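You operate a simulated robot arm through the tools that you are given. There is no shell and no other tool.

You run a simulated two-armed robot. Do the job below in one go: nothing can be reset, and whatever is moved stays where it is left.

## Task
Seat the black shoe on the post and last it.
Fine: push the post in, green lever to HOLD, press GO for one stroke, then the lever back to FREE.

It is judged by the outcome, as a careful person would: the job done as asked, and still so three seconds after it is handed in. It fails if anything else is knocked over, pushed out of place, dropped, spilled or broken.

## Robot
Two 7-joint arms with fingered hands on one trunk that stands fixed in place. Base frame: the origin is at the foot of the trunk, x ahead of it, y to its left, z up. Units: m, rad, N and s.
The left shoulder is at [0.07, 0.169, 1.218], the right one opposite. With the tool pointing down near the work surface each hand reaches from about 0.26 to 0.68 m from the base axis, measured 20 degrees to its own side. Payload 3.4 kg a hand.
Tool frame (each hand has its own): the origin (TCP) lies between the finger pads and is the grasp point; the fingertips stand 0.023 m ahead of it; z points along the fingers, y is the line along which they close. The gripper opens to 0.116 m; its body begins 0.065 m behind the TCP. The gripper is a hand of 4 fingers: y runs from the thumb to the fingers, the wrist lies at [0, 0, -0.211] in the tool frame.
Orientation is told as [roll, pitch, yaw] about the base's x, y, z axes, in that order, counted from this pose: with the fingers straight down and closing along the base's y, the tool's x points along the base's -x, its y along +y and its z along -z.

## Interface
- The arms move only by the tool step_arm. It takes "left_motion", "right_motion" or both (then of equal length, played together; a hand with none holds still); each is a list that holds one entry, the list of rows, each a list of 6 numbers: the shift along the tool's x, y, z in units of 30 mm (1.0 is 30 mm), then the turn, a rotation vector about the tool's x, y, z in units of 8 degrees (1.0 is 8 degrees). In form: [[[tx, ty, tz, wx, wy, wz], ...]]. A call has 1 to 20 rows; each row shifts and turns the commanded pose from where the row before left it, along the tool's axes as they then stand. A call with a number of a shift or a turn outside -1 to 1 is refused whole. Rows are played at 5 a second. More than 0.05 m and 0.15 rad between two rows, and nothing of the call is played. A pose out of reach is approached as far as the arm can. The call stops where the force on the tool passes 40 N (or 10 N more than at its start, if that is more) or the arm is blocked; 0.2 s more then pass. In this call time passes only in rows, and 0.2 s behind the last. The reply holds the time, the measured pose of the TCP, the force on the tool along the base axes, the opening and the grip force, in the units named above and with some noise, with the torque about the TCP (base axes, N m) and any sound that the robot's microphone picked up, and new pictures: "show" is both (left out), scene, wrist or none (wrist: the cameras of the hands that moved).
- Cameras (640 x 400 px; columns grow to the right, rows downward): "scene" is now at [0.1195, 0.0499, 1.4405]; the picture's right is [0.57, -0.82, 0.00], its down [-0.52, -0.36, -0.78] and it looks along [0.64, 0.45, -0.63] (base axes); focal length 244 px, centre (320, 200). "left" rides on the left gripper at [-0.068, 0.001, -0.09] in its tool frame; the picture's right is [-0.01, -1.00, 0.00], its down [0.79, -0.01, -0.61] and it looks along [0.61, -0.01, 0.79] (tool axes); focal length 251 px, centre (320, 200). "right" rides on the right gripper at [0.069, 0.001, -0.09] in its tool frame; the picture's right is [-0.01, 1.00, 0.00], its down [-0.80, -0.01, -0.61] and it looks along [-0.61, -0.01, 0.80] (tool axes); focal length 251 px, centre (320, 200). There is no depth. A picture from a camera that has moved, and an enlarged one, comes with that camera's place and axes in the base frame and with its lens.
- move_column(by): slides the trunk up (or, below 0, down) by that many m; the arms and the scene camera ride with it, the base frame stays. It gives what a move gives, with no picture.
- finger_targets(finger1, finger2, finger3, thumb_bend, hand): sets how far each is bent, from 0 (flat) to 1 (curled in); at 0.3 the hand is open as for a grip, at 0.7 the pads meet at the TCP. One left out holds its place. A second passes; each finger stops where it meets its share of the squeeze, and holds until it gets a number again. It is the only way to open and close the hand. It gives what a move gives, with no picture; readings hold the bend of each and the force on the fingers (four entries, about 0 where the hand has none), thumb and palm.
- head_to(pan, tilt): turns the head with the scene camera to pan (to the left, within 1.501 rad either way) and tilt (down, from -0.506 to 1.204), counted from straight ahead of the robot. It gives what a move gives, and a new picture of the scene camera.
- inspect(camera, box): a new picture of the part [left, top, right, bottom] of that camera's present view, enlarged. It takes no simulated time.
- job_done(): hands the job in; it is judged then, once.

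Nothing tells you positions but the pictures and the camera data. Unless the task says otherwise, let go and move clear before handing in.

The tools are called as a command line: name --argument value ..., lists and objects as JSON in quotes. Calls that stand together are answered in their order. step_arm: Moves the arms, as the interface text tells. Its arguments: {"type":"object","properties":{"left_motion":{"type":"array","items":{"type":"array","items":{"type":"array","items":{"type":"number"}}}},"right_motion":{"type":"array","items":{"type":"array","items":{"type":"array","items":{"type":"number"}}}},"show":{"type":"string","enum":["both","scene","wrist","none"]}},"required":[]} The other tools are called the same way: move_column (by) moves the trunk up or down; finger_targets (finger1, finger2, finger3, thumb_bend, hand) moves the fingers one by one; head_to (pan, tilt) turns the head that bears the scene camera; inspect (camera, box) takes an enlarged picture of a part of a camera's view; job_done () hands the job in.

At the start:

```text
time_s: 0.0
left_tool_pos: [0.294, 0.3511, 1.2904]
left_orientation: [0.001, 0.0, -0.001]
left_force: [0.1, 0.0, -0.3]
left_moment: [-0.01, 0.03, -0.01]
left_finger_gap: 0.1158
left_grip_force: 0.1
left_shape: jaw
left_bend: [0.3, 0.3, 0.3, 0.3]
left_finger forces: [0.1, 0.0, 0.1, 0.0, 0.0, 0.0]
right_tool_pos: [0.5262, 0.0174, 1.2478]
right_orientation: [0.0, -0.001, 0.0]
right_force: [0.6, 0.0, -0.3]
right_moment: [-0.02, 0.02, 0.02]
right_finger_gap: 0.1159
right_grip_force: 0.0
right_shape: jaw
right_bend: [0.3, 0.3, 0.3, 0.3]
right_finger forces: [0.0, 0.0, 0.1, 0.0, 0.1, 0.0]
trunk travel left (down, up): [-0.725, 0.215]
head pan, tilt (commanded): [0.613, 0.681]
```

scene: 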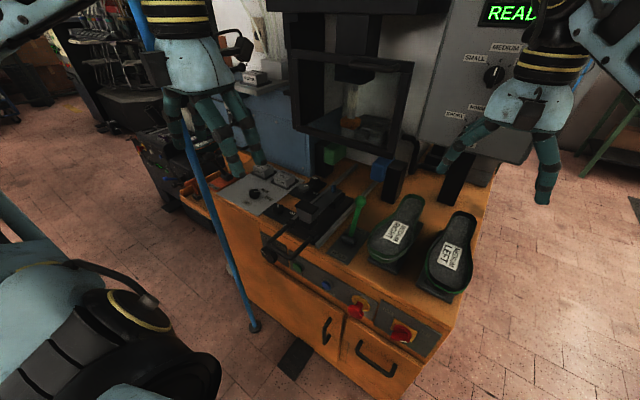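
right: 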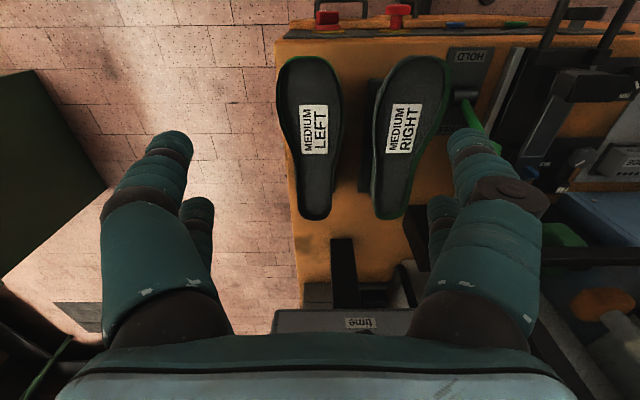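
left: 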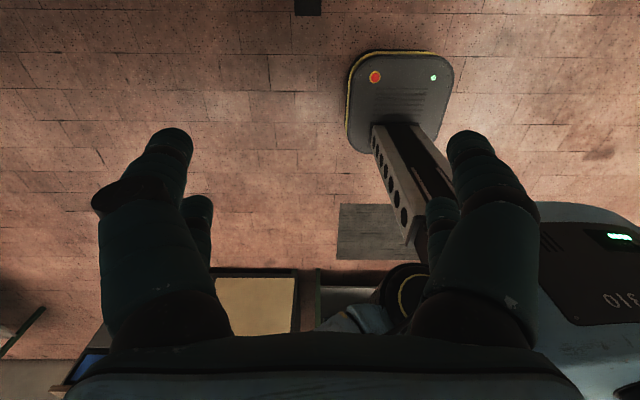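

I see an orange cabinet with a lasting machine: a post carriage, a green lever on a HOLD plate, two black shoe soles (MEDIUM LEFT / MEDIUM RIGHT), red knobs in front, and a display with selector knobs behind. I'll look closer before moving anything.

inspect --camera "scene" --box '[200, 120, 500, 307]'

inspect --camera "scene" --box '[400, 0, 640, 150]'

inspect --camera "scene" --box '[200, 30, 440, 180]'

inspect --camera "scene" --box '[200, 160, 360, 260]'

inspect --camera "right" --box '[420, 0, 640, 138]'

```text
2.13 times, centred on (350, 214) of scene
camera zoom: at [0.1195, 0.0499, 1.4405], right [0.57, -0.82, 0.0], down [-0.52, -0.36, -0.78], along [0.64, 0.45, -0.63], focal length 520 px, centre (256, 171)
```

zoom: 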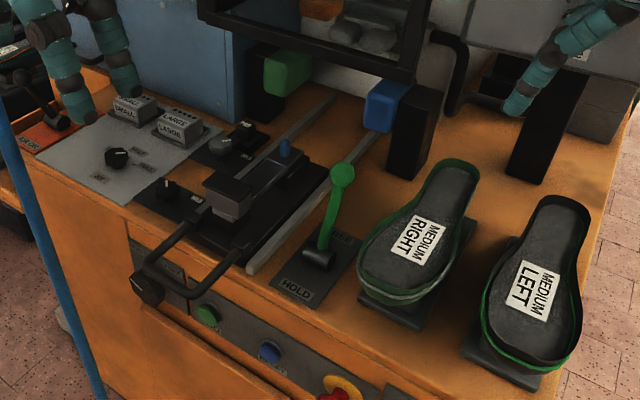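

```text
2.67 times, centred on (520, 75) of scene
camera zoom: at [0.1195, 0.0499, 1.4405], right [0.57, -0.82, 0.0], down [-0.52, -0.36, -0.78], along [0.64, 0.45, -0.63], focal length 650 px, centre (-213, 533)
```

zoom: 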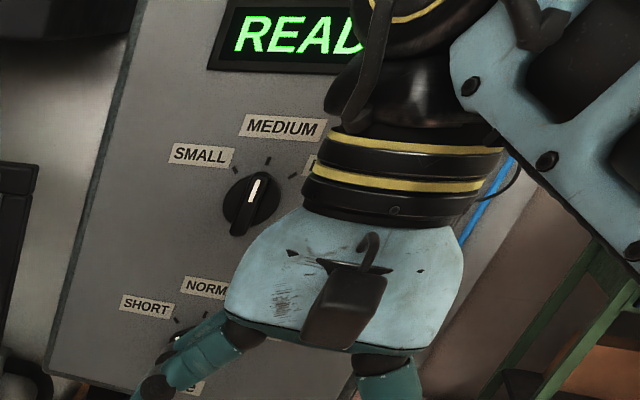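

```text
2.67 times, centred on (320, 105) of scene
camera zoom: at [0.1195, 0.0499, 1.4405], right [0.57, -0.82, 0.0], down [-0.52, -0.36, -0.78], along [0.64, 0.45, -0.63], focal length 650 px, centre (320, 453)
```

zoom: 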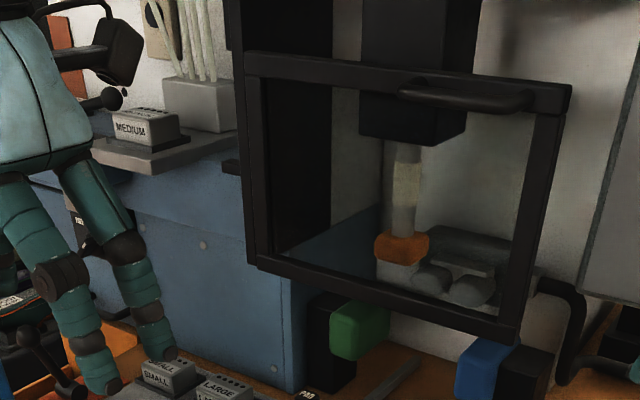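

```text
4.00 times, centred on (280, 210) of scene
camera zoom: at [0.1195, 0.0499, 1.4405], right [0.57, -0.82, 0.0], down [-0.52, -0.36, -0.78], along [0.64, 0.45, -0.63], focal length 975 px, centre (480, 160)
```

zoom: 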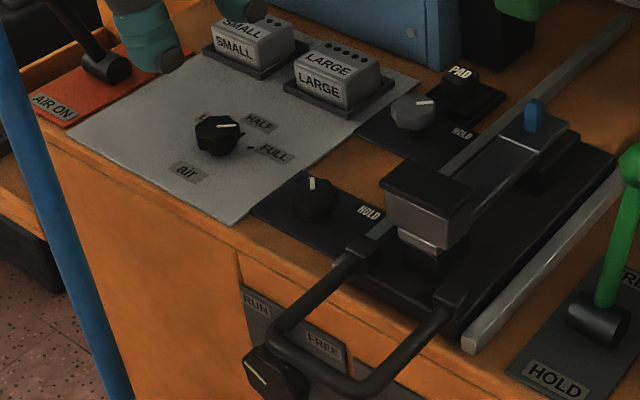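

```text
2.90 times, centred on (530, 69) of right
camera zoom: at [0.4567, 0.0172, 1.3376], right [0.01, 1.0, 0.0], down [0.8, -0.01, 0.61], along [0.61, -0.01, -0.8], focal length 729 px, centre (-289, 580)
```

zoom: 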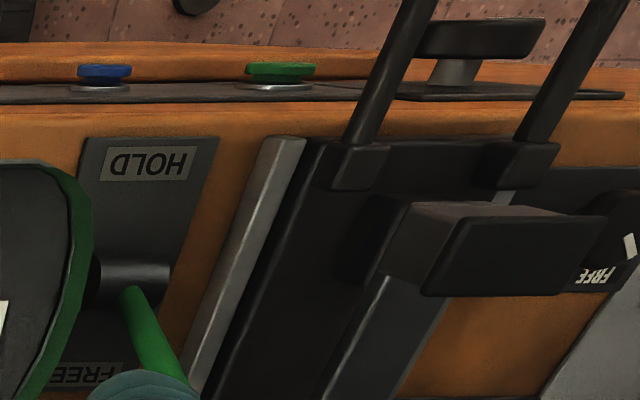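

I need the full layout before acting. I'll turn the head to look around.

head_to --pan 0.35 --tilt 0.3

head_to --pan 1.2 --tilt 0.6

head_to --pan -0.3 --tilt 0.6

head_to --pan 0.5 --tilt 1.0

```text
time_s: 0.8
left_tool_pos: [0.2932, 0.3501, 1.2895]
left_orientation: [-0.001, -0.001, 0.0]
left_force: [-0.7, 0.1, 0.6]
left_moment: [-0.02, 0.03, -0.01]
left_finger_gap: 0.116
left_grip_force: 0.1
left_shape: jaw
left_bend: [0.3, 0.3, 0.3, 0.3]
left_finger forces: [0.0, 0.0, 0.0, 0.1, 0.0, 0.0]
right_tool_pos: [0.525, 0.0162, 1.2479]
right_orientation: [-0.001, 0.002, 0.0]
right_force: [0.5, 0.5, -0.3]
right_moment: [-0.04, 0.03, -0.03]
right_finger_gap: 0.116
right_grip_force: 0.0
right_shape: jaw
right_bend: [0.3, 0.3, 0.3, 0.3]
right_finger forces: [0.1, 0.0, 0.0, 0.0, 0.0, 0.0]
trunk travel left (down, up): [-0.725, 0.215]
head pan, tilt (commanded): [0.351, 0.3]
camera scene: at [0.1371, 0.0328, 1.4749], right [0.34, -0.94, 0.0], down [-0.28, -0.1, -0.95], along [0.9, 0.33, -0.3], focal length 244 px, centre (320, 200)
```

scene: 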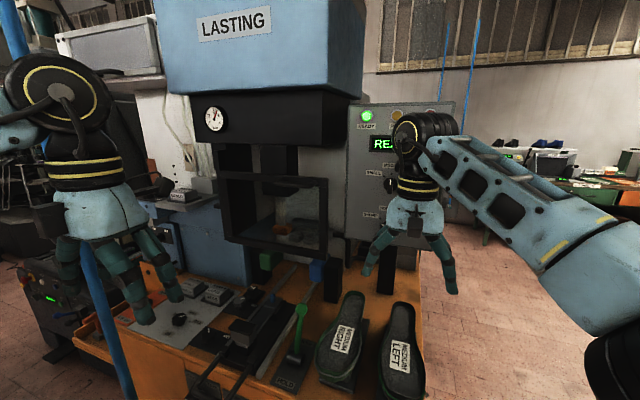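

```text
time_s: 2.0
left_tool_pos: [0.2928, 0.35, 1.2899]
left_orientation: [-0.001, -0.001, -0.001]
left_force: [0.5, 0.3, -0.4]
left_moment: [0.0, 0.04, -0.01]
left_finger_gap: 0.1158
left_grip_force: 0.0
left_shape: jaw
left_bend: [0.3, 0.3, 0.3, 0.3]
left_finger forces: [0.0, 0.0, 0.0, 0.1, 0.1, 0.0]
right_tool_pos: [0.5259, 0.0167, 1.2479]
right_orientation: [-0.001, 0.0, 0.001]
right_force: [0.5, -1.3, 0.2]
right_moment: [0.0, 0.0, 0.04]
right_finger_gap: 0.116
right_grip_force: 0.0
right_shape: jaw
right_bend: [0.3, 0.3, 0.3, 0.3]
right_finger forces: [0.0, 0.1, 0.1, 0.1, 0.0, 0.0]
trunk travel left (down, up): [-0.725, 0.215]
head pan, tilt (commanded): [1.201, 0.6]
camera scene: at [0.0815, 0.083, 1.4476], right [0.93, -0.36, 0.0], down [-0.2, -0.53, -0.83], along [0.3, 0.77, -0.56], focal length 244 px, centre (320, 200)
```

scene: 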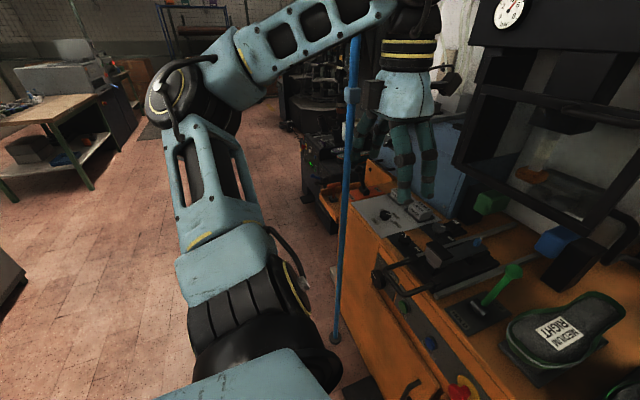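

```text
time_s: 3.6
left_tool_pos: [0.2928, 0.3507, 1.2897]
left_orientation: [0.0, -0.001, 0.0]
left_force: [0.4, -0.4, 0.2]
left_moment: [-0.03, -0.01, 0.04]
left_finger_gap: 0.116
left_grip_force: 0.0
left_shape: jaw
left_bend: [0.3, 0.3, 0.3, 0.3]
left_finger forces: [0.0, 0.0, 0.0, 0.0, 0.0, 0.0]
right_tool_pos: [0.5251, 0.0169, 1.2491]
right_orientation: [0.0, 0.001, 0.001]
right_force: [-0.3, 0.5, -0.2]
right_moment: [-0.01, 0.05, -0.03]
right_finger_gap: 0.1159
right_grip_force: 0.0
right_shape: jaw
right_bend: [0.3, 0.3, 0.3, 0.3]
right_finger forces: [0.0, 0.0, 0.1, 0.0, 0.1, 0.1]
trunk travel left (down, up): [-0.725, 0.215]
head pan, tilt (commanded): [-0.3, 0.6]
camera scene: at [0.1339, -0.0254, 1.4475], right [-0.3, -0.96, 0.0], down [-0.54, 0.17, -0.83], along [0.79, -0.24, -0.57], focal length 244 px, centre (320, 200)
```

scene: 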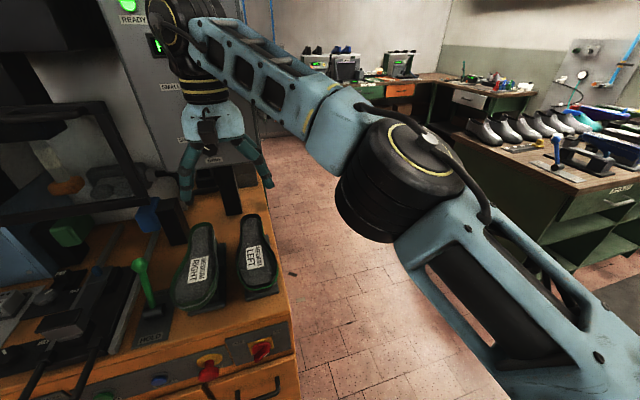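

```text
time_s: 4.8
left_tool_pos: [0.2949, 0.3508, 1.2911]
left_orientation: [0.0, 0.001, -0.001]
left_force: [-0.6, 0.4, 0.1]
left_moment: [-0.02, -0.01, -0.05]
left_finger_gap: 0.1158
left_grip_force: 0.0
left_shape: jaw
left_bend: [0.3, 0.3, 0.3, 0.3]
left_finger forces: [0.0, 0.0, 0.0, 0.1, 0.1, 0.0]
right_tool_pos: [0.5255, 0.0164, 1.2484]
right_orientation: [0.001, 0.001, -0.002]
right_force: [-0.7, 0.7, -0.7]
right_moment: [-0.01, 0.01, 0.01]
right_finger_gap: 0.1157
right_grip_force: 0.1
right_shape: jaw
right_bend: [0.3, 0.3, 0.3, 0.3]
right_finger forces: [0.0, 0.0, 0.0, 0.0, 0.0, 0.0]
trunk travel left (down, up): [-0.725, 0.215]
head pan, tilt (commanded): [0.499, 1.0]
camera scene: at [0.1106, 0.0339, 1.4156], right [0.48, -0.88, 0.0], down [-0.74, -0.4, -0.54], along [0.47, 0.26, -0.84], focal length 244 px, centre (320, 200)
```

scene: 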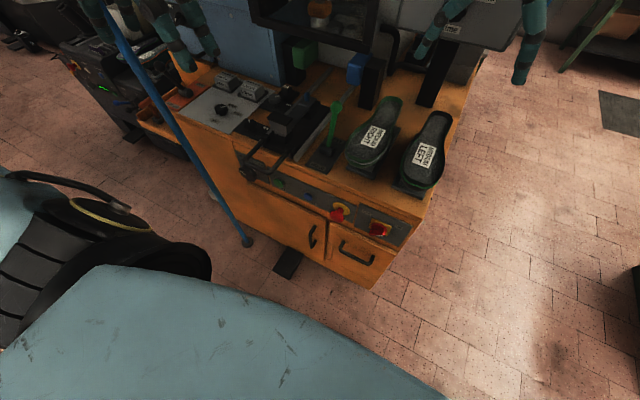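

inspect --camera "scene" --box '[330, 90, 470, 200]'

inspect --camera "scene" --box '[220, 130, 420, 255]'

inspect --camera "right" --box '[270, 0, 470, 240]'

inspect --camera "scene" --box '[180, 60, 340, 160]'

```text
3.64 times, centred on (400, 145) of scene
camera zoom: at [0.1106, 0.0339, 1.4156], right [0.48, -0.88, 0.0], down [-0.74, -0.4, -0.54], along [0.47, 0.26, -0.84], focal length 887 px, centre (29, 400)
```

zoom: 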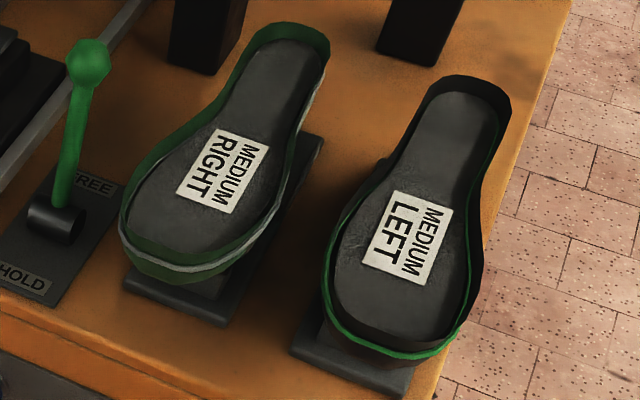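

```text
3.20 times, centred on (320, 192) of scene
camera zoom: at [0.1106, 0.0339, 1.4156], right [0.48, -0.88, 0.0], down [-0.74, -0.4, -0.54], along [0.47, 0.26, -0.84], focal length 780 px, centre (320, 224)
```

zoom: 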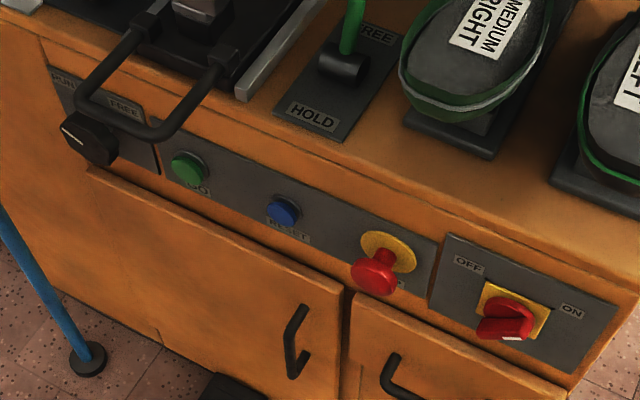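

```text
1.67 times, centred on (370, 120) of right
camera zoom: at [0.4567, 0.0171, 1.3376], right [0.01, 1.0, 0.0], down [0.8, -0.01, 0.61], along [0.61, -0.01, -0.8], focal length 419 px, centre (237, 333)
```

zoom: 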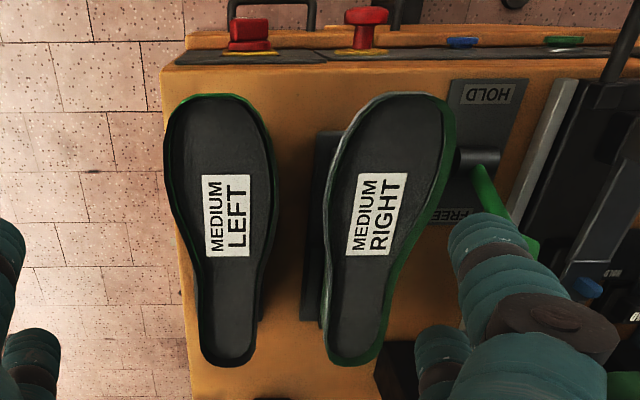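

```text
4.00 times, centred on (260, 110) of scene
camera zoom: at [0.1106, 0.0339, 1.4156], right [0.48, -0.88, 0.0], down [-0.74, -0.4, -0.54], along [0.47, 0.26, -0.84], focal length 975 px, centre (560, 560)
```

zoom: 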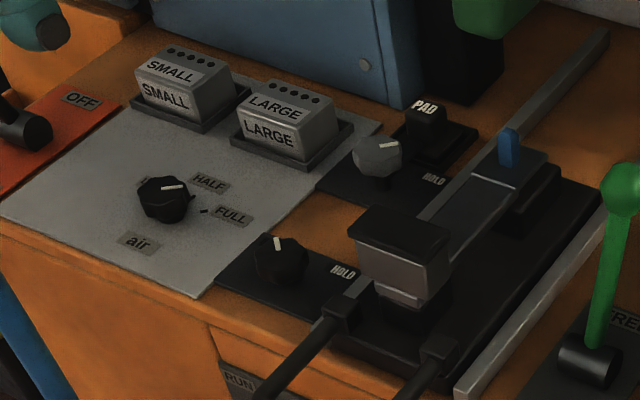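

The black shoe is the MEDIUM LEFT one, since the MEDIUM RIGHT upper is green. I put the carriage post top at about (0.55, 0.40, 0.965), the table at z≈0.855 and GO on the front face at about (0.485, 0.40, 0.73). I'll pitch the left hand so its camera looks at the post.

step_arm --left_motion '[[[-1, 0, 0, 0, 0, 0], [-1, 0, 0, 0, 0, 0], [-1, 0, 0, 0, 0, 0], [0, 0, 0, 0, -1, 0], [0, 0, 0, 0, -1, 0], [0, 0, 0, 0, -1, 0], [0, 0, 0, 0, -1, 0], [0, 0, 0, 0, -1, 0], [0, 0, 0, 0, -1, 0]]]' --show "both"

```text
time_s: 6.8
left_tool_pos: [0.3858, 0.3497, 1.2891]
left_orientation: [0.001, -0.837, 0.001]
left_force: [-0.1, 0.4, -0.8]
left_moment: [-0.01, 0.02, 0.01]
left_finger_gap: 0.116
left_grip_force: 0.1
left_shape: jaw
left_bend: [0.3, 0.3, 0.3, 0.3]
left_finger forces: [0.0, 0.1, 0.0, 0.0, 0.0, 0.0]
right_tool_pos: [0.5292, 0.0176, 1.2473]
right_orientation: [0.0, 0.004, -0.001]
right_force: [-0.1, -0.8, 0.8]
right_moment: [0.04, -0.01, 0.01]
right_finger_gap: 0.1158
right_grip_force: 0.0
right_shape: jaw
right_bend: [0.3, 0.3, 0.3, 0.3]
right_finger forces: [0.0, 0.0, 0.0, 0.0, 0.0, 0.0]
trunk travel left (down, up): [-0.725, 0.215]
head pan, tilt (commanded): [0.499, 1.0]
camera scene: at [0.114, 0.0346, 1.4153], right [0.48, -0.88, 0.0], down [-0.74, -0.4, -0.54], along [0.47, 0.26, -0.84], focal length 244 px, centre (320, 200)
camera left: at [0.3651, 0.3516, 1.4005], right [0.01, -1.0, 0.01], down [-0.98, -0.01, -0.18], along [0.18, -0.01, -0.98], focal length 251 px, centre (320, 200)
```

scene: 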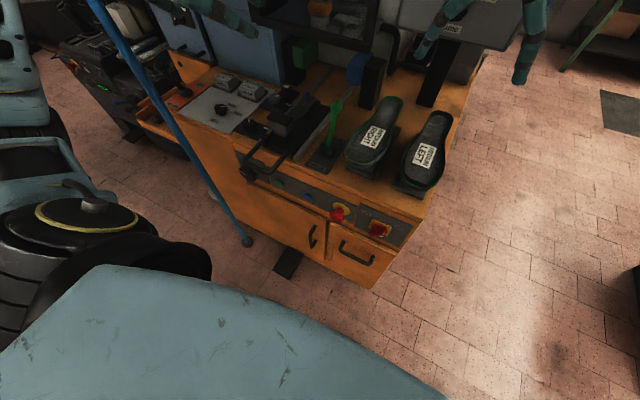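
left: 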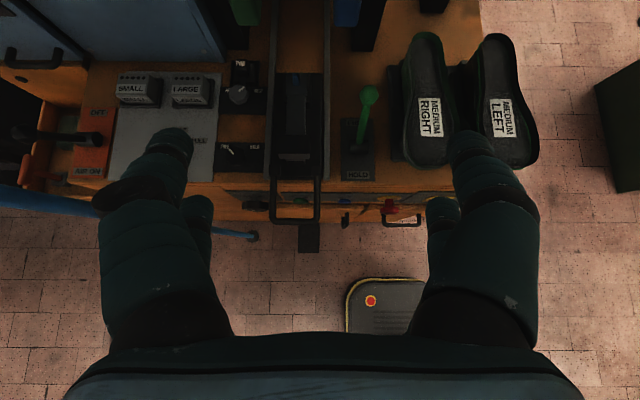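

inspect --camera "left" --box '[210, 0, 350, 230]'

inspect --camera "left" --box '[330, 20, 550, 200]'

inspect --camera "left" --box '[0, 40, 280, 215]'

```text
1.74 times, centred on (280, 115) of left
camera zoom: at [0.3651, 0.3516, 1.4005], right [0.01, -1.0, 0.01], down [-0.98, -0.01, -0.18], along [0.18, -0.01, -0.98], focal length 437 px, centre (390, 348)
```

zoom: 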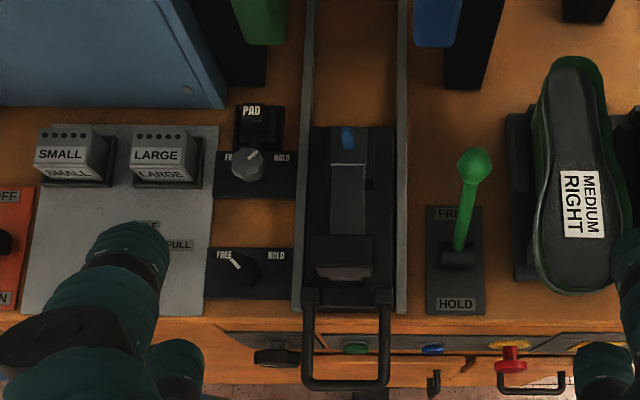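

```text
2.22 times, centred on (440, 110) of left
camera zoom: at [0.3651, 0.3516, 1.4005], right [0.01, -1.0, 0.01], down [-0.98, -0.01, -0.18], along [0.18, -0.01, -0.98], focal length 559 px, centre (53, 400)
```

zoom: 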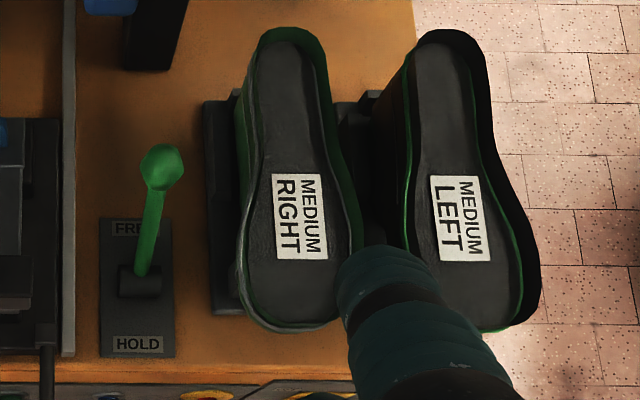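

```text
2.29 times, centred on (140, 128) of left
camera zoom: at [0.3651, 0.3516, 1.4005], right [0.01, -1.0, 0.01], down [-0.98, -0.01, -0.18], along [0.18, -0.01, -0.98], focal length 575 px, centre (731, 366)
```

zoom: 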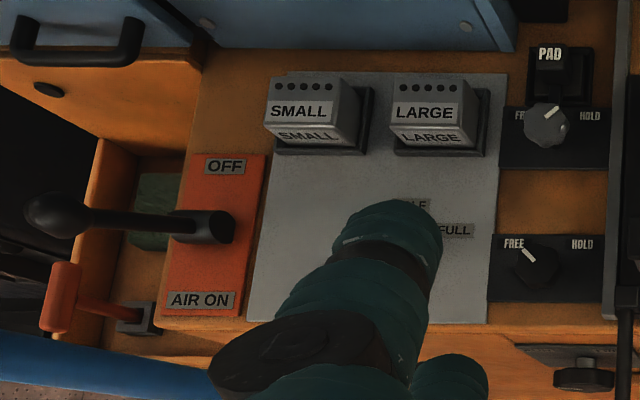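

step_arm --right_motion '[[[0.5, -1, 0, 0, 0, 0], [0.5, -1, 0, 0, 0, 0], [0.5, -1, 0, 0, 0, 0], [0.5, -1, 0, 0, 0, 0], [0.5, -1, 0, 0, 0, 0], [0.5, -1, 0, 0, 0, 0], [0.5, -1, 0, 0, 0, 0], [0.5, -1, 0, 0, 0, 0], [0.5, -1, 0, 0, 0, 0]]]' --show "none"

head_to --pan 0.4 --tilt 0.35

inspect --camera "scene" --box '[320, 60, 500, 260]'

inspect --camera "scene" --box '[160, 60, 360, 260]'

```text
time_s: 8.8
left_tool_pos: [0.3833, 0.3476, 1.292]
left_orientation: [0.0, -0.84, 0.0]
left_force: [-0.1, 0.5, -1.2]
left_moment: [0.02, 0.0, 0.01]
left_finger_gap: 0.1159
left_grip_force: 0.1
left_shape: jaw
left_bend: [0.3, 0.3, 0.3, 0.3]
left_finger forces: [0.0, 0.0, 0.0, 0.0, 0.0, 0.0]
right_tool_pos: [0.3895, -0.2541, 1.249]
right_orientation: [0.003, 0.0, 0.0]
right_force: [0.6, -0.3, -0.1]
right_moment: [0.0, -0.03, -0.01]
right_finger_gap: 0.1159
right_grip_force: 0.1
right_shape: jaw
right_bend: [0.3, 0.3, 0.3, 0.3]
right_finger forces: [0.1, 0.0, 0.0, 0.0, 0.0, 0.0]
trunk travel left (down, up): [-0.725, 0.215]
head pan, tilt (commanded): [0.499, 1.0]
```

```text
time_s: 9.8
left_tool_pos: [0.3849, 0.3516, 1.2898]
left_orientation: [-0.004, -0.838, 0.002]
left_force: [0.8, -0.7, -0.4]
left_moment: [-0.01, 0.01, -0.01]
left_finger_gap: 0.116
left_grip_force: 0.1
left_shape: jaw
left_bend: [0.3, 0.3, 0.3, 0.3]
left_finger forces: [0.0, 0.0, 0.1, 0.0, 0.0, 0.0]
right_tool_pos: [0.391, -0.2513, 1.2488]
right_orientation: [-0.001, 0.002, 0.001]
right_force: [0.3, -0.8, -0.6]
right_moment: [-0.02, 0.0, -0.02]
right_finger_gap: 0.1161
right_grip_force: 0.0
right_shape: jaw
right_bend: [0.3, 0.3, 0.3, 0.3]
right_finger forces: [0.0, 0.0, 0.1, 0.0, 0.0, 0.0]
trunk travel left (down, up): [-0.725, 0.215]
head pan, tilt (commanded): [0.4, 0.351]
camera scene: at [0.135, 0.0367, 1.4702], right [0.39, -0.92, 0.0], down [-0.32, -0.13, -0.94], along [0.86, 0.37, -0.34], focal length 244 px, centre (320, 200)
```

scene: 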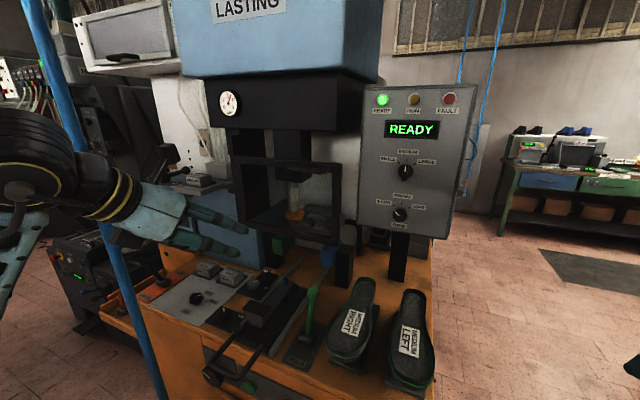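

```text
2.00 times, centred on (410, 160) of scene
camera zoom: at [0.135, 0.0367, 1.4702], right [0.39, -0.92, 0.0], down [-0.32, -0.13, -0.94], along [0.86, 0.37, -0.34], focal length 488 px, centre (140, 280)
```

zoom: 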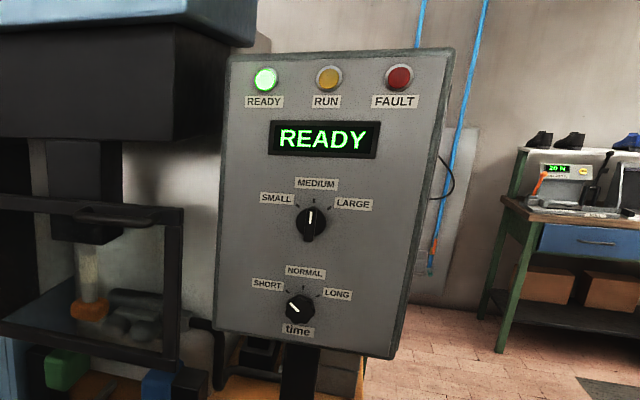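

```text
2.00 times, centred on (260, 160) of scene
camera zoom: at [0.135, 0.0367, 1.4702], right [0.39, -0.92, 0.0], down [-0.32, -0.13, -0.94], along [0.86, 0.37, -0.34], focal length 488 px, centre (440, 280)
```

zoom: 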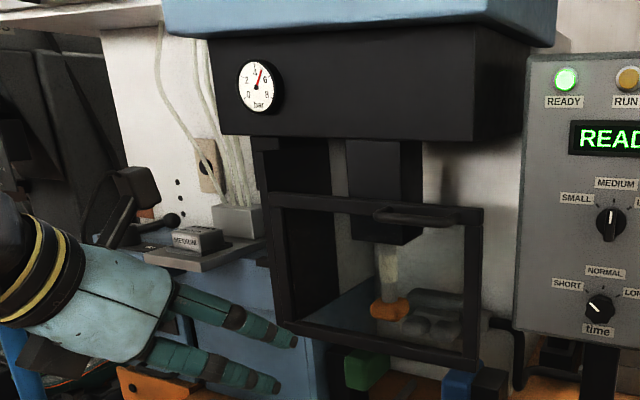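

step_arm --left_motion '[[[0.15, 0.05, 1, 0, 0, 0], [0.15, 0.05, 1, 0, 0, 0], [0.15, 0.05, 1, 0, 0, 0], [0.15, 0.05, 1, 0, 0, 0], [0.15, 0.05, 1, 0, 0, 0]]]' --show "both"

inspect --camera "left" --box '[190, 0, 430, 200]'

inspect --camera "scene" --box '[180, 240, 460, 400]'

```text
time_s: 11.0
left_tool_pos: [0.4812, 0.3585, 1.1701]
left_orientation: [-0.002, -0.838, -0.001]
left_force: [-0.5, -0.2, 0.4]
left_moment: [-0.03, 0.03, -0.03]
left_finger_gap: 0.1158
left_grip_force: 0.2
left_shape: jaw
left_bend: [0.3, 0.3, 0.3, 0.3]
left_finger forces: [0.0, 0.0, 0.1, 0.1, 0.0, 0.0]
right_tool_pos: [0.3914, -0.2516, 1.2488]
right_orientation: [0.0, -0.001, 0.001]
right_force: [-0.6, -1.4, -0.4]
right_moment: [0.01, -0.03, 0.0]
right_finger_gap: 0.1157
right_grip_force: 0.1
right_shape: jaw
right_bend: [0.3, 0.3, 0.3, 0.3]
right_finger forces: [0.0, 0.0, 0.1, 0.0, 0.0, 0.1]
trunk travel left (down, up): [-0.725, 0.215]
head pan, tilt (commanded): [0.4, 0.351]
camera scene: at [0.1357, 0.037, 1.4702], right [0.39, -0.92, 0.0], down [-0.32, -0.13, -0.94], along [0.86, 0.37, -0.34], focal length 244 px, centre (320, 200)
camera left: at [0.4601, 0.3592, 1.2822], right [0.01, -1.0, 0.01], down [-0.98, -0.01, -0.18], along [0.18, -0.01, -0.98], focal length 251 px, centre (320, 200)
```

scene: 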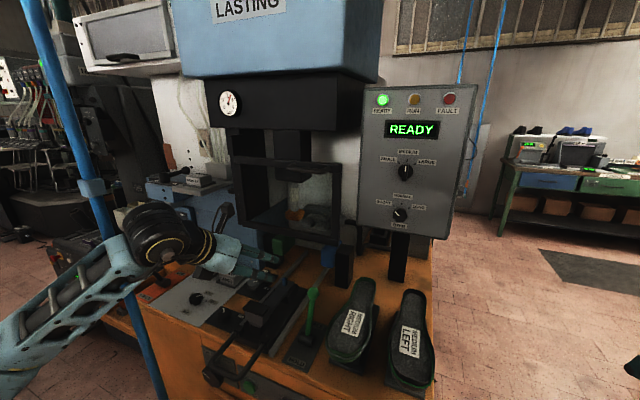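
left: 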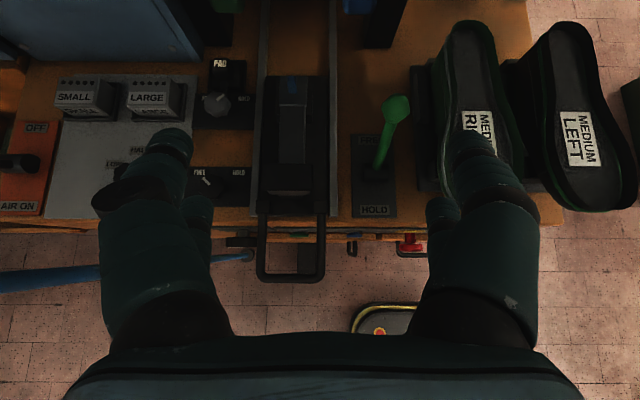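

```text
2.00 times, centred on (310, 100) of left
camera zoom: at [0.4601, 0.3592, 1.2822], right [0.01, -1.0, 0.01], down [-0.98, -0.01, -0.18], along [0.18, -0.01, -0.98], focal length 503 px, centre (340, 400)
```

zoom: 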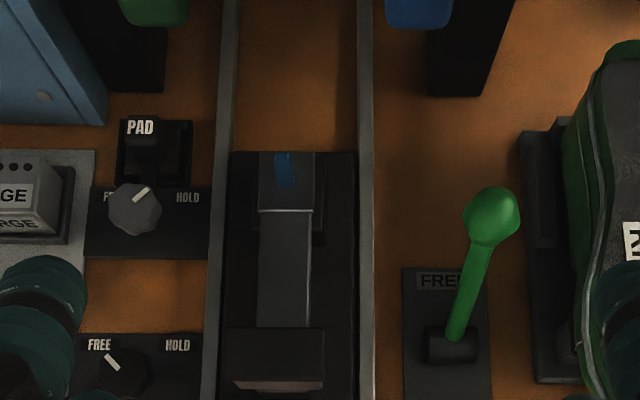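

```text
2.29 times, centred on (320, 320) of scene
camera zoom: at [0.1357, 0.037, 1.4702], right [0.39, -0.92, 0.0], down [-0.32, -0.13, -0.94], along [0.86, 0.37, -0.34], focal length 557 px, centre (320, -74)
```

zoom: 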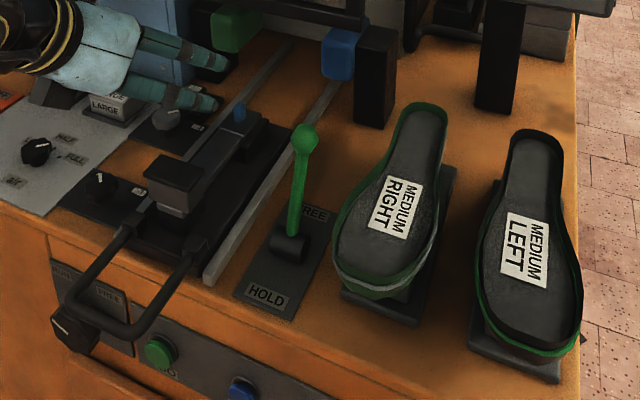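

The panel shows READY with size on MEDIUM. The post has a toe rest in front at x≈0.55 and a blue pin behind at about (0.70, 0.40), so the shoe goes on with its heel away from me, as it sits on its stand. I'll level the left hand and move it above the black shoe at about (0.64, 0.00).

step_arm --left_motion '[[[0, 0, 0, 0, 1, 0], [0, 0, 0, 0, 1, 0], [0, 0, 0, 0, 1, 0], [0, 0, 0, 0, 1, 0], [0, 0, 0, 0, 1, 0], [0, 0, 0, 0, 1, 0], [-0.44, -0.98, 0, 0, 0, 0], [-0.44, -0.98, 0, 0, 0, 0], [-0.44, -0.98, 0, 0, 0, 0], [-0.44, -0.98, 0, 0, 0, 0], [-0.44, -0.98, 0, 0, 0, 0], [-0.44, -0.98, 0, 0, 0, 0], [-0.44, -0.98, 0, 0, 0, 0], [-0.44, -0.98, 0, 0, 0, 0], [-0.44, -0.98, 0, 0, 0, 0], [-0.44, -0.98, 0, 0, 0, 0], [-0.44, -0.98, 0, 0, 0, 0], [-0.44, -0.98, 0, 0, 0, 0]]]' --show "none"

head_to --pan 0.1 --tilt 0.65

inspect --camera "right" --box '[0, 0, 640, 400]'

```text
time_s: 14.8
left_tool_pos: [0.5893, 0.0267, 1.1554]
left_orientation: [0.003, 0.0, -0.001]
left_force: [0.7, -0.9, -0.5]
left_moment: [0.02, -0.02, -0.01]
left_finger_gap: 0.1159
left_grip_force: 0.2
left_shape: jaw
left_bend: [0.3, 0.3, 0.3, 0.3]
left_finger forces: [0.0, 0.0, 0.0, 0.0, 0.1, 0.0]
left hand out of reach, approached as far as the arm can: row 16, 17, 18
right_tool_pos: [0.3906, -0.2529, 1.2492]
right_orientation: [0.001, -0.001, 0.0]
right_force: [-0.8, -0.3, 0.0]
right_moment: [-0.01, -0.01, 0.0]
right_finger_gap: 0.1155
right_grip_force: 0.0
right_shape: jaw
right_bend: [0.3, 0.3, 0.3, 0.3]
right_finger forces: [0.0, 0.0, 0.0, 0.0, 0.0, 0.0]
trunk travel left (down, up): [-0.725, 0.215]
head pan, tilt (commanded): [0.4, 0.351]
```

```text
time_s: 15.6
left_tool_pos: [0.5907, 0.027, 1.1562]
left_orientation: [0.001, 0.0, 0.001]
left_force: [-0.1, -0.4, 0.1]
left_moment: [-0.01, -0.01, -0.02]
left_finger_gap: 0.1158
left_grip_force: 0.1
left_shape: jaw
left_bend: [0.3, 0.3, 0.3, 0.3]
left_finger forces: [0.0, 0.1, 0.0, 0.1, 0.1, 0.1]
right_tool_pos: [0.3899, -0.2528, 1.2487]
right_orientation: [0.0, 0.001, 0.001]
right_force: [0.3, 0.2, -0.1]
right_moment: [0.02, 0.02, -0.01]
right_finger_gap: 0.1158
right_grip_force: 0.1
right_shape: jaw
right_bend: [0.3, 0.3, 0.3, 0.3]
right_finger forces: [0.0, 0.1, 0.1, 0.1, 0.0, 0.0]
trunk travel left (down, up): [-0.725, 0.215]
head pan, tilt (commanded): [0.099, 0.649]
camera scene: at [0.1358, 0.009, 1.4433], right [0.1, -0.99, 0.0], down [-0.6, -0.06, -0.8], along [0.79, 0.08, -0.6], focal length 244 px, centre (320, 200)
```

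scene: 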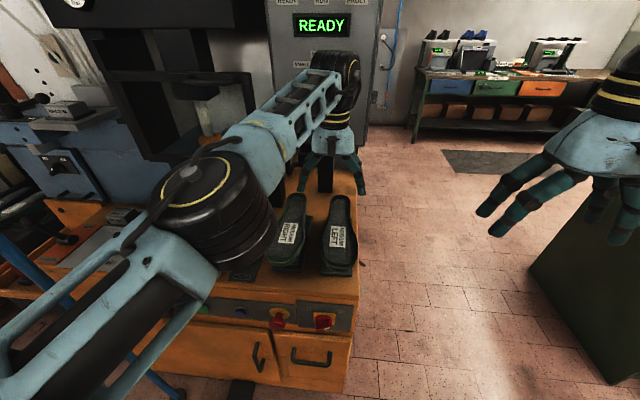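

```text
1.00 times, centred on (320, 200) of right (not enlarged: the box is as wide or as high as the picture)
camera zoom: at [0.3213, -0.2519, 1.3386], right [0.01, 1.0, 0.0], down [0.79, -0.01, 0.61], along [0.61, -0.01, -0.8], focal length 251 px, centre (320, 200)
```

zoom: 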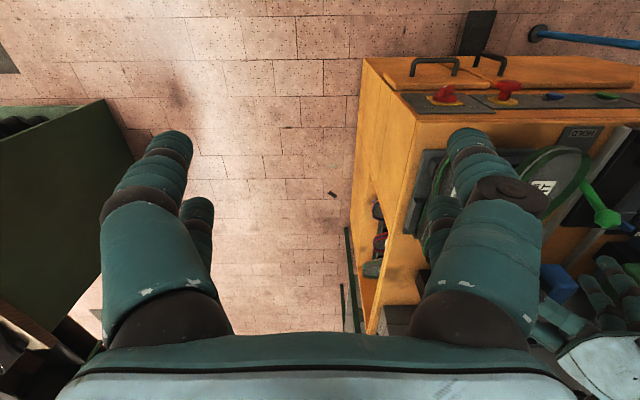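

The left arm is at its reach limit with the tool straight down, so I'll tilt the hand about 20° forward to gain reach and check again.

step_arm --left_motion '[[[0.3, 0, 0, 0, -1, 0], [0.3, 0, 0, 0, -1, 0], [0, 0, 0, 0, -0.5, 0]]]' --show "both"

```text
time_s: 16.4
left_tool_pos: [0.601, 0.0453, 1.1849]
left_orientation: [0.002, -0.069, 0.0]
left_force: [-0.2, -0.5, -0.3]
left_moment: [-0.02, -0.01, 0.01]
left_finger_gap: 0.1158
left_grip_force: 0.0
left_shape: jaw
left_bend: [0.3, 0.3, 0.3, 0.3]
left_finger forces: [0.0, 0.0, 0.0, 0.1, 0.0, 0.0]
left hand out of reach, approached as far as the arm can: row 1, 2, 3
right_tool_pos: [0.3913, -0.2513, 1.2485]
right_orientation: [0.002, -0.001, 0.001]
right_force: [-0.1, 0.4, -0.5]
right_moment: [0.0, -0.02, -0.01]
right_finger_gap: 0.1159
right_grip_force: 0.0
right_shape: jaw
right_bend: [0.3, 0.3, 0.3, 0.3]
right_finger forces: [0.1, 0.0, 0.0, 0.1, 0.0, 0.0]
trunk travel left (down, up): [-0.725, 0.215]
head pan, tilt (commanded): [0.099, 0.649]
camera scene: at [0.1359, 0.009, 1.4432], right [0.1, -1.0, 0.0], down [-0.6, -0.06, -0.8], along [0.79, 0.08, -0.6], focal length 244 px, centre (320, 200)
camera left: at [0.6622, 0.0462, 1.2807], right [0.01, -1.0, 0.0], down [-0.83, -0.01, 0.55], along [-0.55, -0.01, -0.83], focal length 251 px, centre (320, 200)
```

scene: 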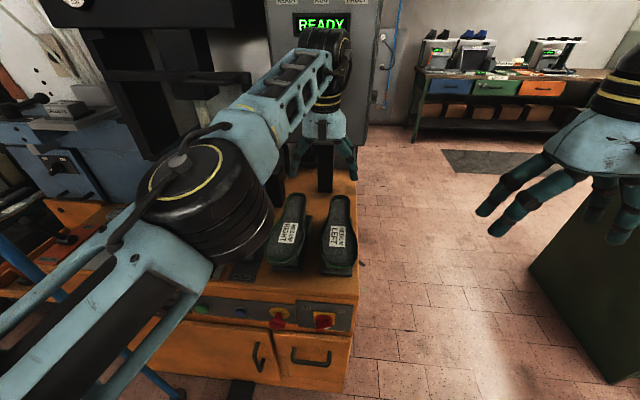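
left: 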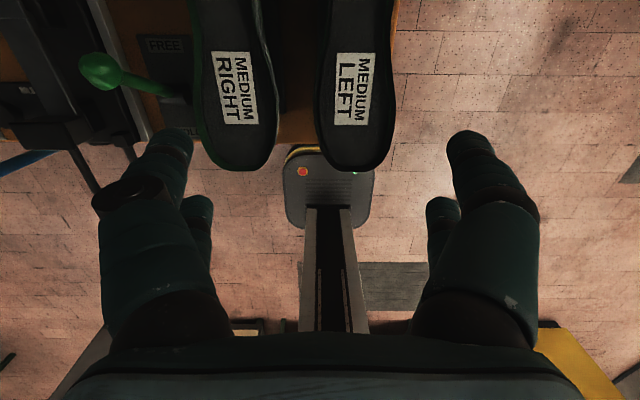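

step_arm --left_motion '[[[0.5, 0, 0, 0, 0, 0], [0.5, 0, 0, 0, 0, 0], [0, 0, 0.5, 0, 0, 0], [0, 0, 0.5, 0, 0, 0]]]' --show "none"

```text
time_s: 17.4
left_tool_pos: [0.6063, 0.0408, 1.1607]
left_orientation: [0.001, -0.065, -0.001]
left_force: [-0.2, -1.6, -0.6]
left_moment: [0.01, 0.01, 0.01]
left_finger_gap: 0.1162
left_grip_force: 0.1
left_shape: jaw
left_bend: [0.3, 0.3, 0.3, 0.3]
left_finger forces: [0.0, 0.0, 0.0, 0.0, 0.0, 0.0]
left hand out of reach, approached as far as the arm can: row 1, 2, 4
right_tool_pos: [0.3915, -0.2526, 1.2482]
right_orientation: [-0.001, 0.0, -0.001]
right_force: [0.1, 0.6, 0.1]
right_moment: [-0.02, 0.01, 0.01]
right_finger_gap: 0.116
right_grip_force: 0.1
right_shape: jaw
right_bend: [0.3, 0.3, 0.3, 0.3]
right_finger forces: [0.0, 0.0, 0.1, 0.0, 0.0, 0.0]
trunk travel left (down, up): [-0.725, 0.215]
head pan, tilt (commanded): [0.099, 0.649]
```

step_arm --left_motion '[[[1, 0.7, -0.3, 0, 0, 0], [1, 0.7, -0.3, 0, 0, 0], [1, 0.7, -0.3, 0, 0, 0], [1, 0.7, -0.3, 0, 0, 0]]]' --show "scene"

```text
time_s: 18.4
left_tool_pos: [0.6008, 0.0629, 1.1979]
left_orientation: [0.001, -0.064, -0.001]
left_force: [1.2, 0.3, -0.4]
left_moment: [0.0, 0.0, 0.0]
left_finger_gap: 0.1158
left_grip_force: 0.0
left_shape: jaw
left_bend: [0.3, 0.3, 0.3, 0.3]
left_finger forces: [0.1, 0.0, 0.0, 0.1, 0.0, 0.1]
left hand out of reach, approached as far as the arm can: row 1, 2, 3, 4
right_tool_pos: [0.3905, -0.2515, 1.249]
right_orientation: [-0.001, 0.0, 0.0]
right_force: [-0.4, 0.5, 1.4]
right_moment: [-0.01, 0.01, 0.02]
right_finger_gap: 0.1158
right_grip_force: 0.1
right_shape: jaw
right_bend: [0.3, 0.3, 0.3, 0.3]
right_finger forces: [0.0, 0.1, 0.0, 0.0, 0.1, 0.1]
trunk travel left (down, up): [-0.725, 0.215]
head pan, tilt (commanded): [0.099, 0.649]
camera scene: at [0.1357, 0.0093, 1.4433], right [0.1, -1.0, 0.0], down [-0.6, -0.06, -0.8], along [0.79, 0.08, -0.6], focal length 244 px, centre (320, 200)
```

scene: 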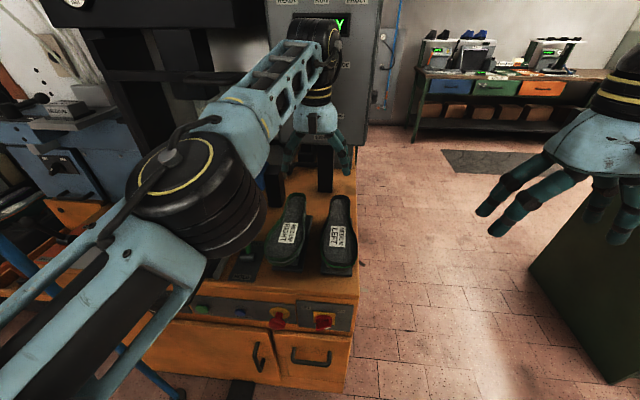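

step_arm --left_motion '[[[0, 0, 0, 0, 1, 0], [0, 0, 0, 0, 1, 0], [0, 0, 0, 0, 0.5, 0]]]' --show "none"

```text
time_s: 19.2
left_tool_pos: [0.5253, 0.0665, 1.187]
left_orientation: [-0.004, 0.264, -0.001]
left_force: [1.3, -0.1, -0.3]
left_moment: [-0.02, 0.0, 0.03]
left_finger_gap: 0.1159
left_grip_force: 0.0
left_shape: jaw
left_bend: [0.3, 0.3, 0.3, 0.3]
left_finger forces: [0.0, 0.0, 0.1, 0.0, 0.0, 0.0]
left hand out of reach, approached as far as the arm can: row 1, 2, 3
right_tool_pos: [0.3902, -0.2532, 1.2488]
right_orientation: [0.001, 0.0, -0.001]
right_force: [-0.7, 1.2, -0.3]
right_moment: [-0.04, 0.0, -0.03]
right_finger_gap: 0.1158
right_grip_force: 0.0
right_shape: jaw
right_bend: [0.3, 0.3, 0.3, 0.3]
right_finger forces: [0.0, 0.0, 0.1, 0.0, 0.1, 0.0]
trunk travel left (down, up): [-0.725, 0.215]
head pan, tilt (commanded): [0.099, 0.649]
```

step_arm --left_motion '[[[0, 0, 0, 0, 0, 0], [0, 0, 0, 0, 0, 0], [0, 0, 0, 0, 0, 0], [0, 0, 0, 0, 0, 0]]]' --show "both"

```text
time_s: 20.2
left_tool_pos: [0.5261, 0.0646, 1.1871]
left_orientation: [-0.003, 0.264, 0.0]
left_force: [0.3, 0.9, 0.3]
left_moment: [0.01, 0.05, -0.01]
left_finger_gap: 0.1157
left_grip_force: 0.0
left_shape: jaw
left_bend: [0.3, 0.3, 0.3, 0.3]
left_finger forces: [0.0, 0.1, 0.1, 0.1, 0.0, 0.0]
right_tool_pos: [0.3903, -0.252, 1.248]
right_orientation: [0.001, -0.001, -0.002]
right_force: [0.2, 0.3, 0.3]
right_moment: [-0.05, -0.01, -0.04]
right_finger_gap: 0.1158
right_grip_force: 0.1
right_shape: jaw
right_bend: [0.3, 0.3, 0.3, 0.3]
right_finger forces: [0.0, 0.0, 0.0, 0.0, 0.0, 0.1]
trunk travel left (down, up): [-0.725, 0.215]
head pan, tilt (commanded): [0.099, 0.649]
camera scene: at [0.1358, 0.0087, 1.4433], right [0.1, -1.0, 0.0], down [-0.6, -0.06, -0.8], along [0.79, 0.08, -0.6], focal length 244 px, centre (320, 200)
camera left: at [0.6153, 0.0654, 1.2564], right [0.01, -1.0, 0.0], down [-0.61, -0.01, 0.79], along [-0.79, -0.01, -0.61], focal length 251 px, centre (320, 200)
```

scene: 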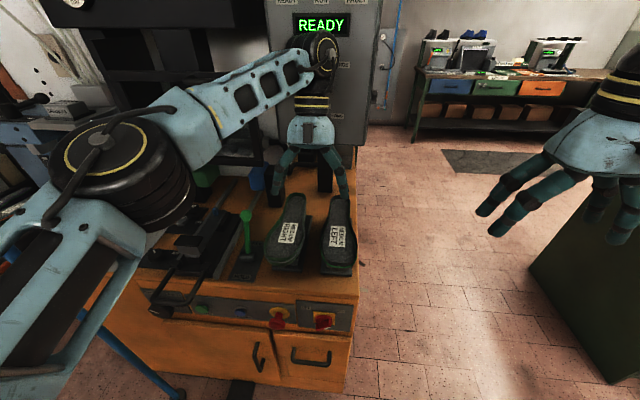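
left: 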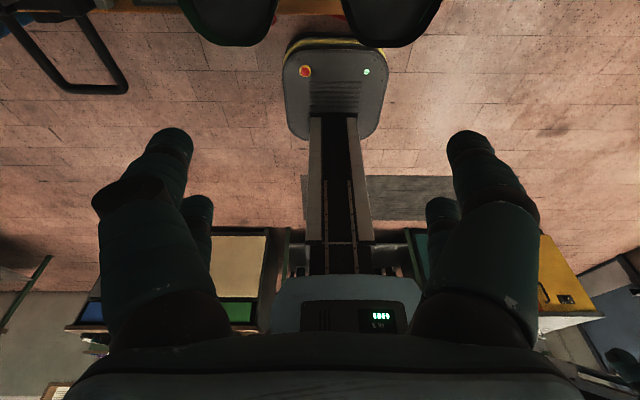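

step_arm --left_motion '[[[0.5, 0, 0, 0, 0, 0], [0.5, 0, 0, 0, 0, 0], [0.5, 0, 0, 0, 0, 0], [0.5, 0, 0, 0, 0, 0]]]' --show "none"

```text
time_s: 21.2
left_tool_pos: [0.4685, 0.0657, 1.203]
left_orientation: [0.002, 0.281, 0.0]
left_force: [0.3, -0.5, 0.2]
left_moment: [0.02, -0.01, -0.02]
left_finger_gap: 0.116
left_grip_force: 0.1
left_shape: jaw
left_bend: [0.3, 0.3, 0.3, 0.3]
left_finger forces: [0.0, 0.0, 0.1, 0.1, 0.0, 0.1]
right_tool_pos: [0.3911, -0.2519, 1.2496]
right_orientation: [-0.001, 0.001, 0.0]
right_force: [0.7, -0.9, -1.0]
right_moment: [-0.03, -0.01, -0.03]
right_finger_gap: 0.1159
right_grip_force: 0.1
right_shape: jaw
right_bend: [0.3, 0.3, 0.3, 0.3]
right_finger forces: [0.0, 0.0, 0.1, 0.0, 0.1, 0.0]
trunk travel left (down, up): [-0.725, 0.215]
head pan, tilt (commanded): [0.099, 0.649]
```

step_arm --left_motion '[[[0, 0, 0, 0, -1, 0], [0, 0, 0, 0, -1, 0], [0, 0, 0, 0, -1, 0], [0, 0, 0, 0, -1, 0], [0, 0, 0, 0, -0.5, 0]]]' --show "none"

```text
time_s: 22.4
left_tool_pos: [0.4681, 0.0657, 1.2042]
left_orientation: [-0.001, -0.35, -0.001]
left_force: [-0.5, -0.4, -0.3]
left_moment: [0.05, -0.03, 0.01]
left_finger_gap: 0.1158
left_grip_force: 0.0
left_shape: jaw
left_bend: [0.3, 0.3, 0.3, 0.3]
left_finger forces: [0.0, 0.0, 0.0, 0.0, 0.1, 0.0]
right_tool_pos: [0.3912, -0.2523, 1.2497]
right_orientation: [0.0, 0.0, 0.0]
right_force: [0.1, 0.6, 0.3]
right_moment: [0.01, 0.01, 0.02]
right_finger_gap: 0.1159
right_grip_force: 0.0
right_shape: jaw
right_bend: [0.3, 0.3, 0.3, 0.3]
right_finger forces: [0.0, 0.0, 0.0, 0.1, 0.0, 0.0]
trunk travel left (down, up): [-0.725, 0.215]
head pan, tilt (commanded): [0.099, 0.649]
```

step_arm --left_motion '[[[-0.61, -0.35, 0.955, 0, 0, 0], [-0.61, -0.35, 0.955, 0, 0, 0], [-0.61, -0.35, 0.955, 0, 0, 0], [-0.61, -0.35, 0.955, 0, 0, 0], [-0.61, -0.35, 0.955, 0, 0, 0], [-0.61, -0.35, 0.955, 0, 0, 0]]]' --show "both"

```text
time_s: 23.8
left_tool_pos: [0.6303, 0.0007, 1.079]
left_orientation: [0.001, -0.346, -0.002]
left_force: [0.0, -0.6, -0.3]
left_moment: [0.0, 0.0, 0.0]
left_finger_gap: 0.116
left_grip_force: 0.0
left_shape: jaw
left_bend: [0.3, 0.3, 0.3, 0.3]
left_finger forces: [0.0, 0.0, 0.0, 0.0, 0.0, 0.1]
right_tool_pos: [0.3918, -0.2521, 1.2485]
right_orientation: [0.003, 0.003, 0.0]
right_force: [0.4, -0.2, -0.5]
right_moment: [0.0, -0.01, 0.01]
right_finger_gap: 0.1157
right_grip_force: 0.0
right_shape: jaw
right_bend: [0.3, 0.3, 0.3, 0.3]
right_finger forces: [0.1, 0.0, 0.0, 0.0, 0.0, 0.0]
trunk travel left (down, up): [-0.725, 0.215]
head pan, tilt (commanded): [0.099, 0.649]
camera scene: at [0.1368, 0.0076, 1.4432], right [0.1, -1.0, 0.0], down [-0.6, -0.06, -0.8], along [0.79, 0.08, -0.61], focal length 244 px, centre (320, 200)
camera left: at [0.6639, 0.0016, 1.1868], right [0.01, -1.0, 0.0], down [-0.95, -0.01, 0.3], along [-0.3, 0.0, -0.95], focal length 251 px, centre (320, 200)
```

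scene: 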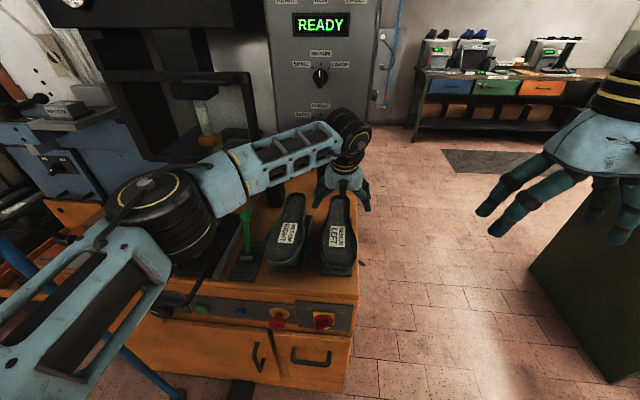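
left: 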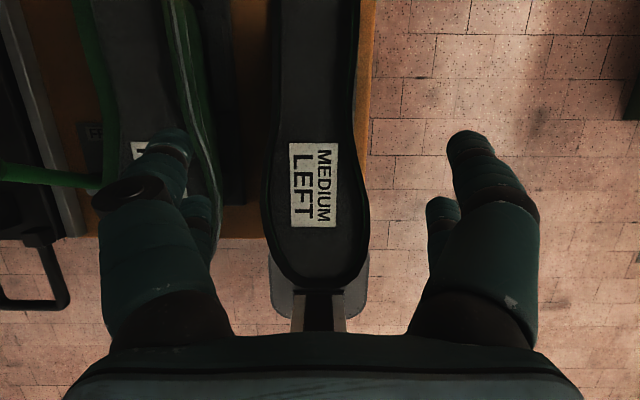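

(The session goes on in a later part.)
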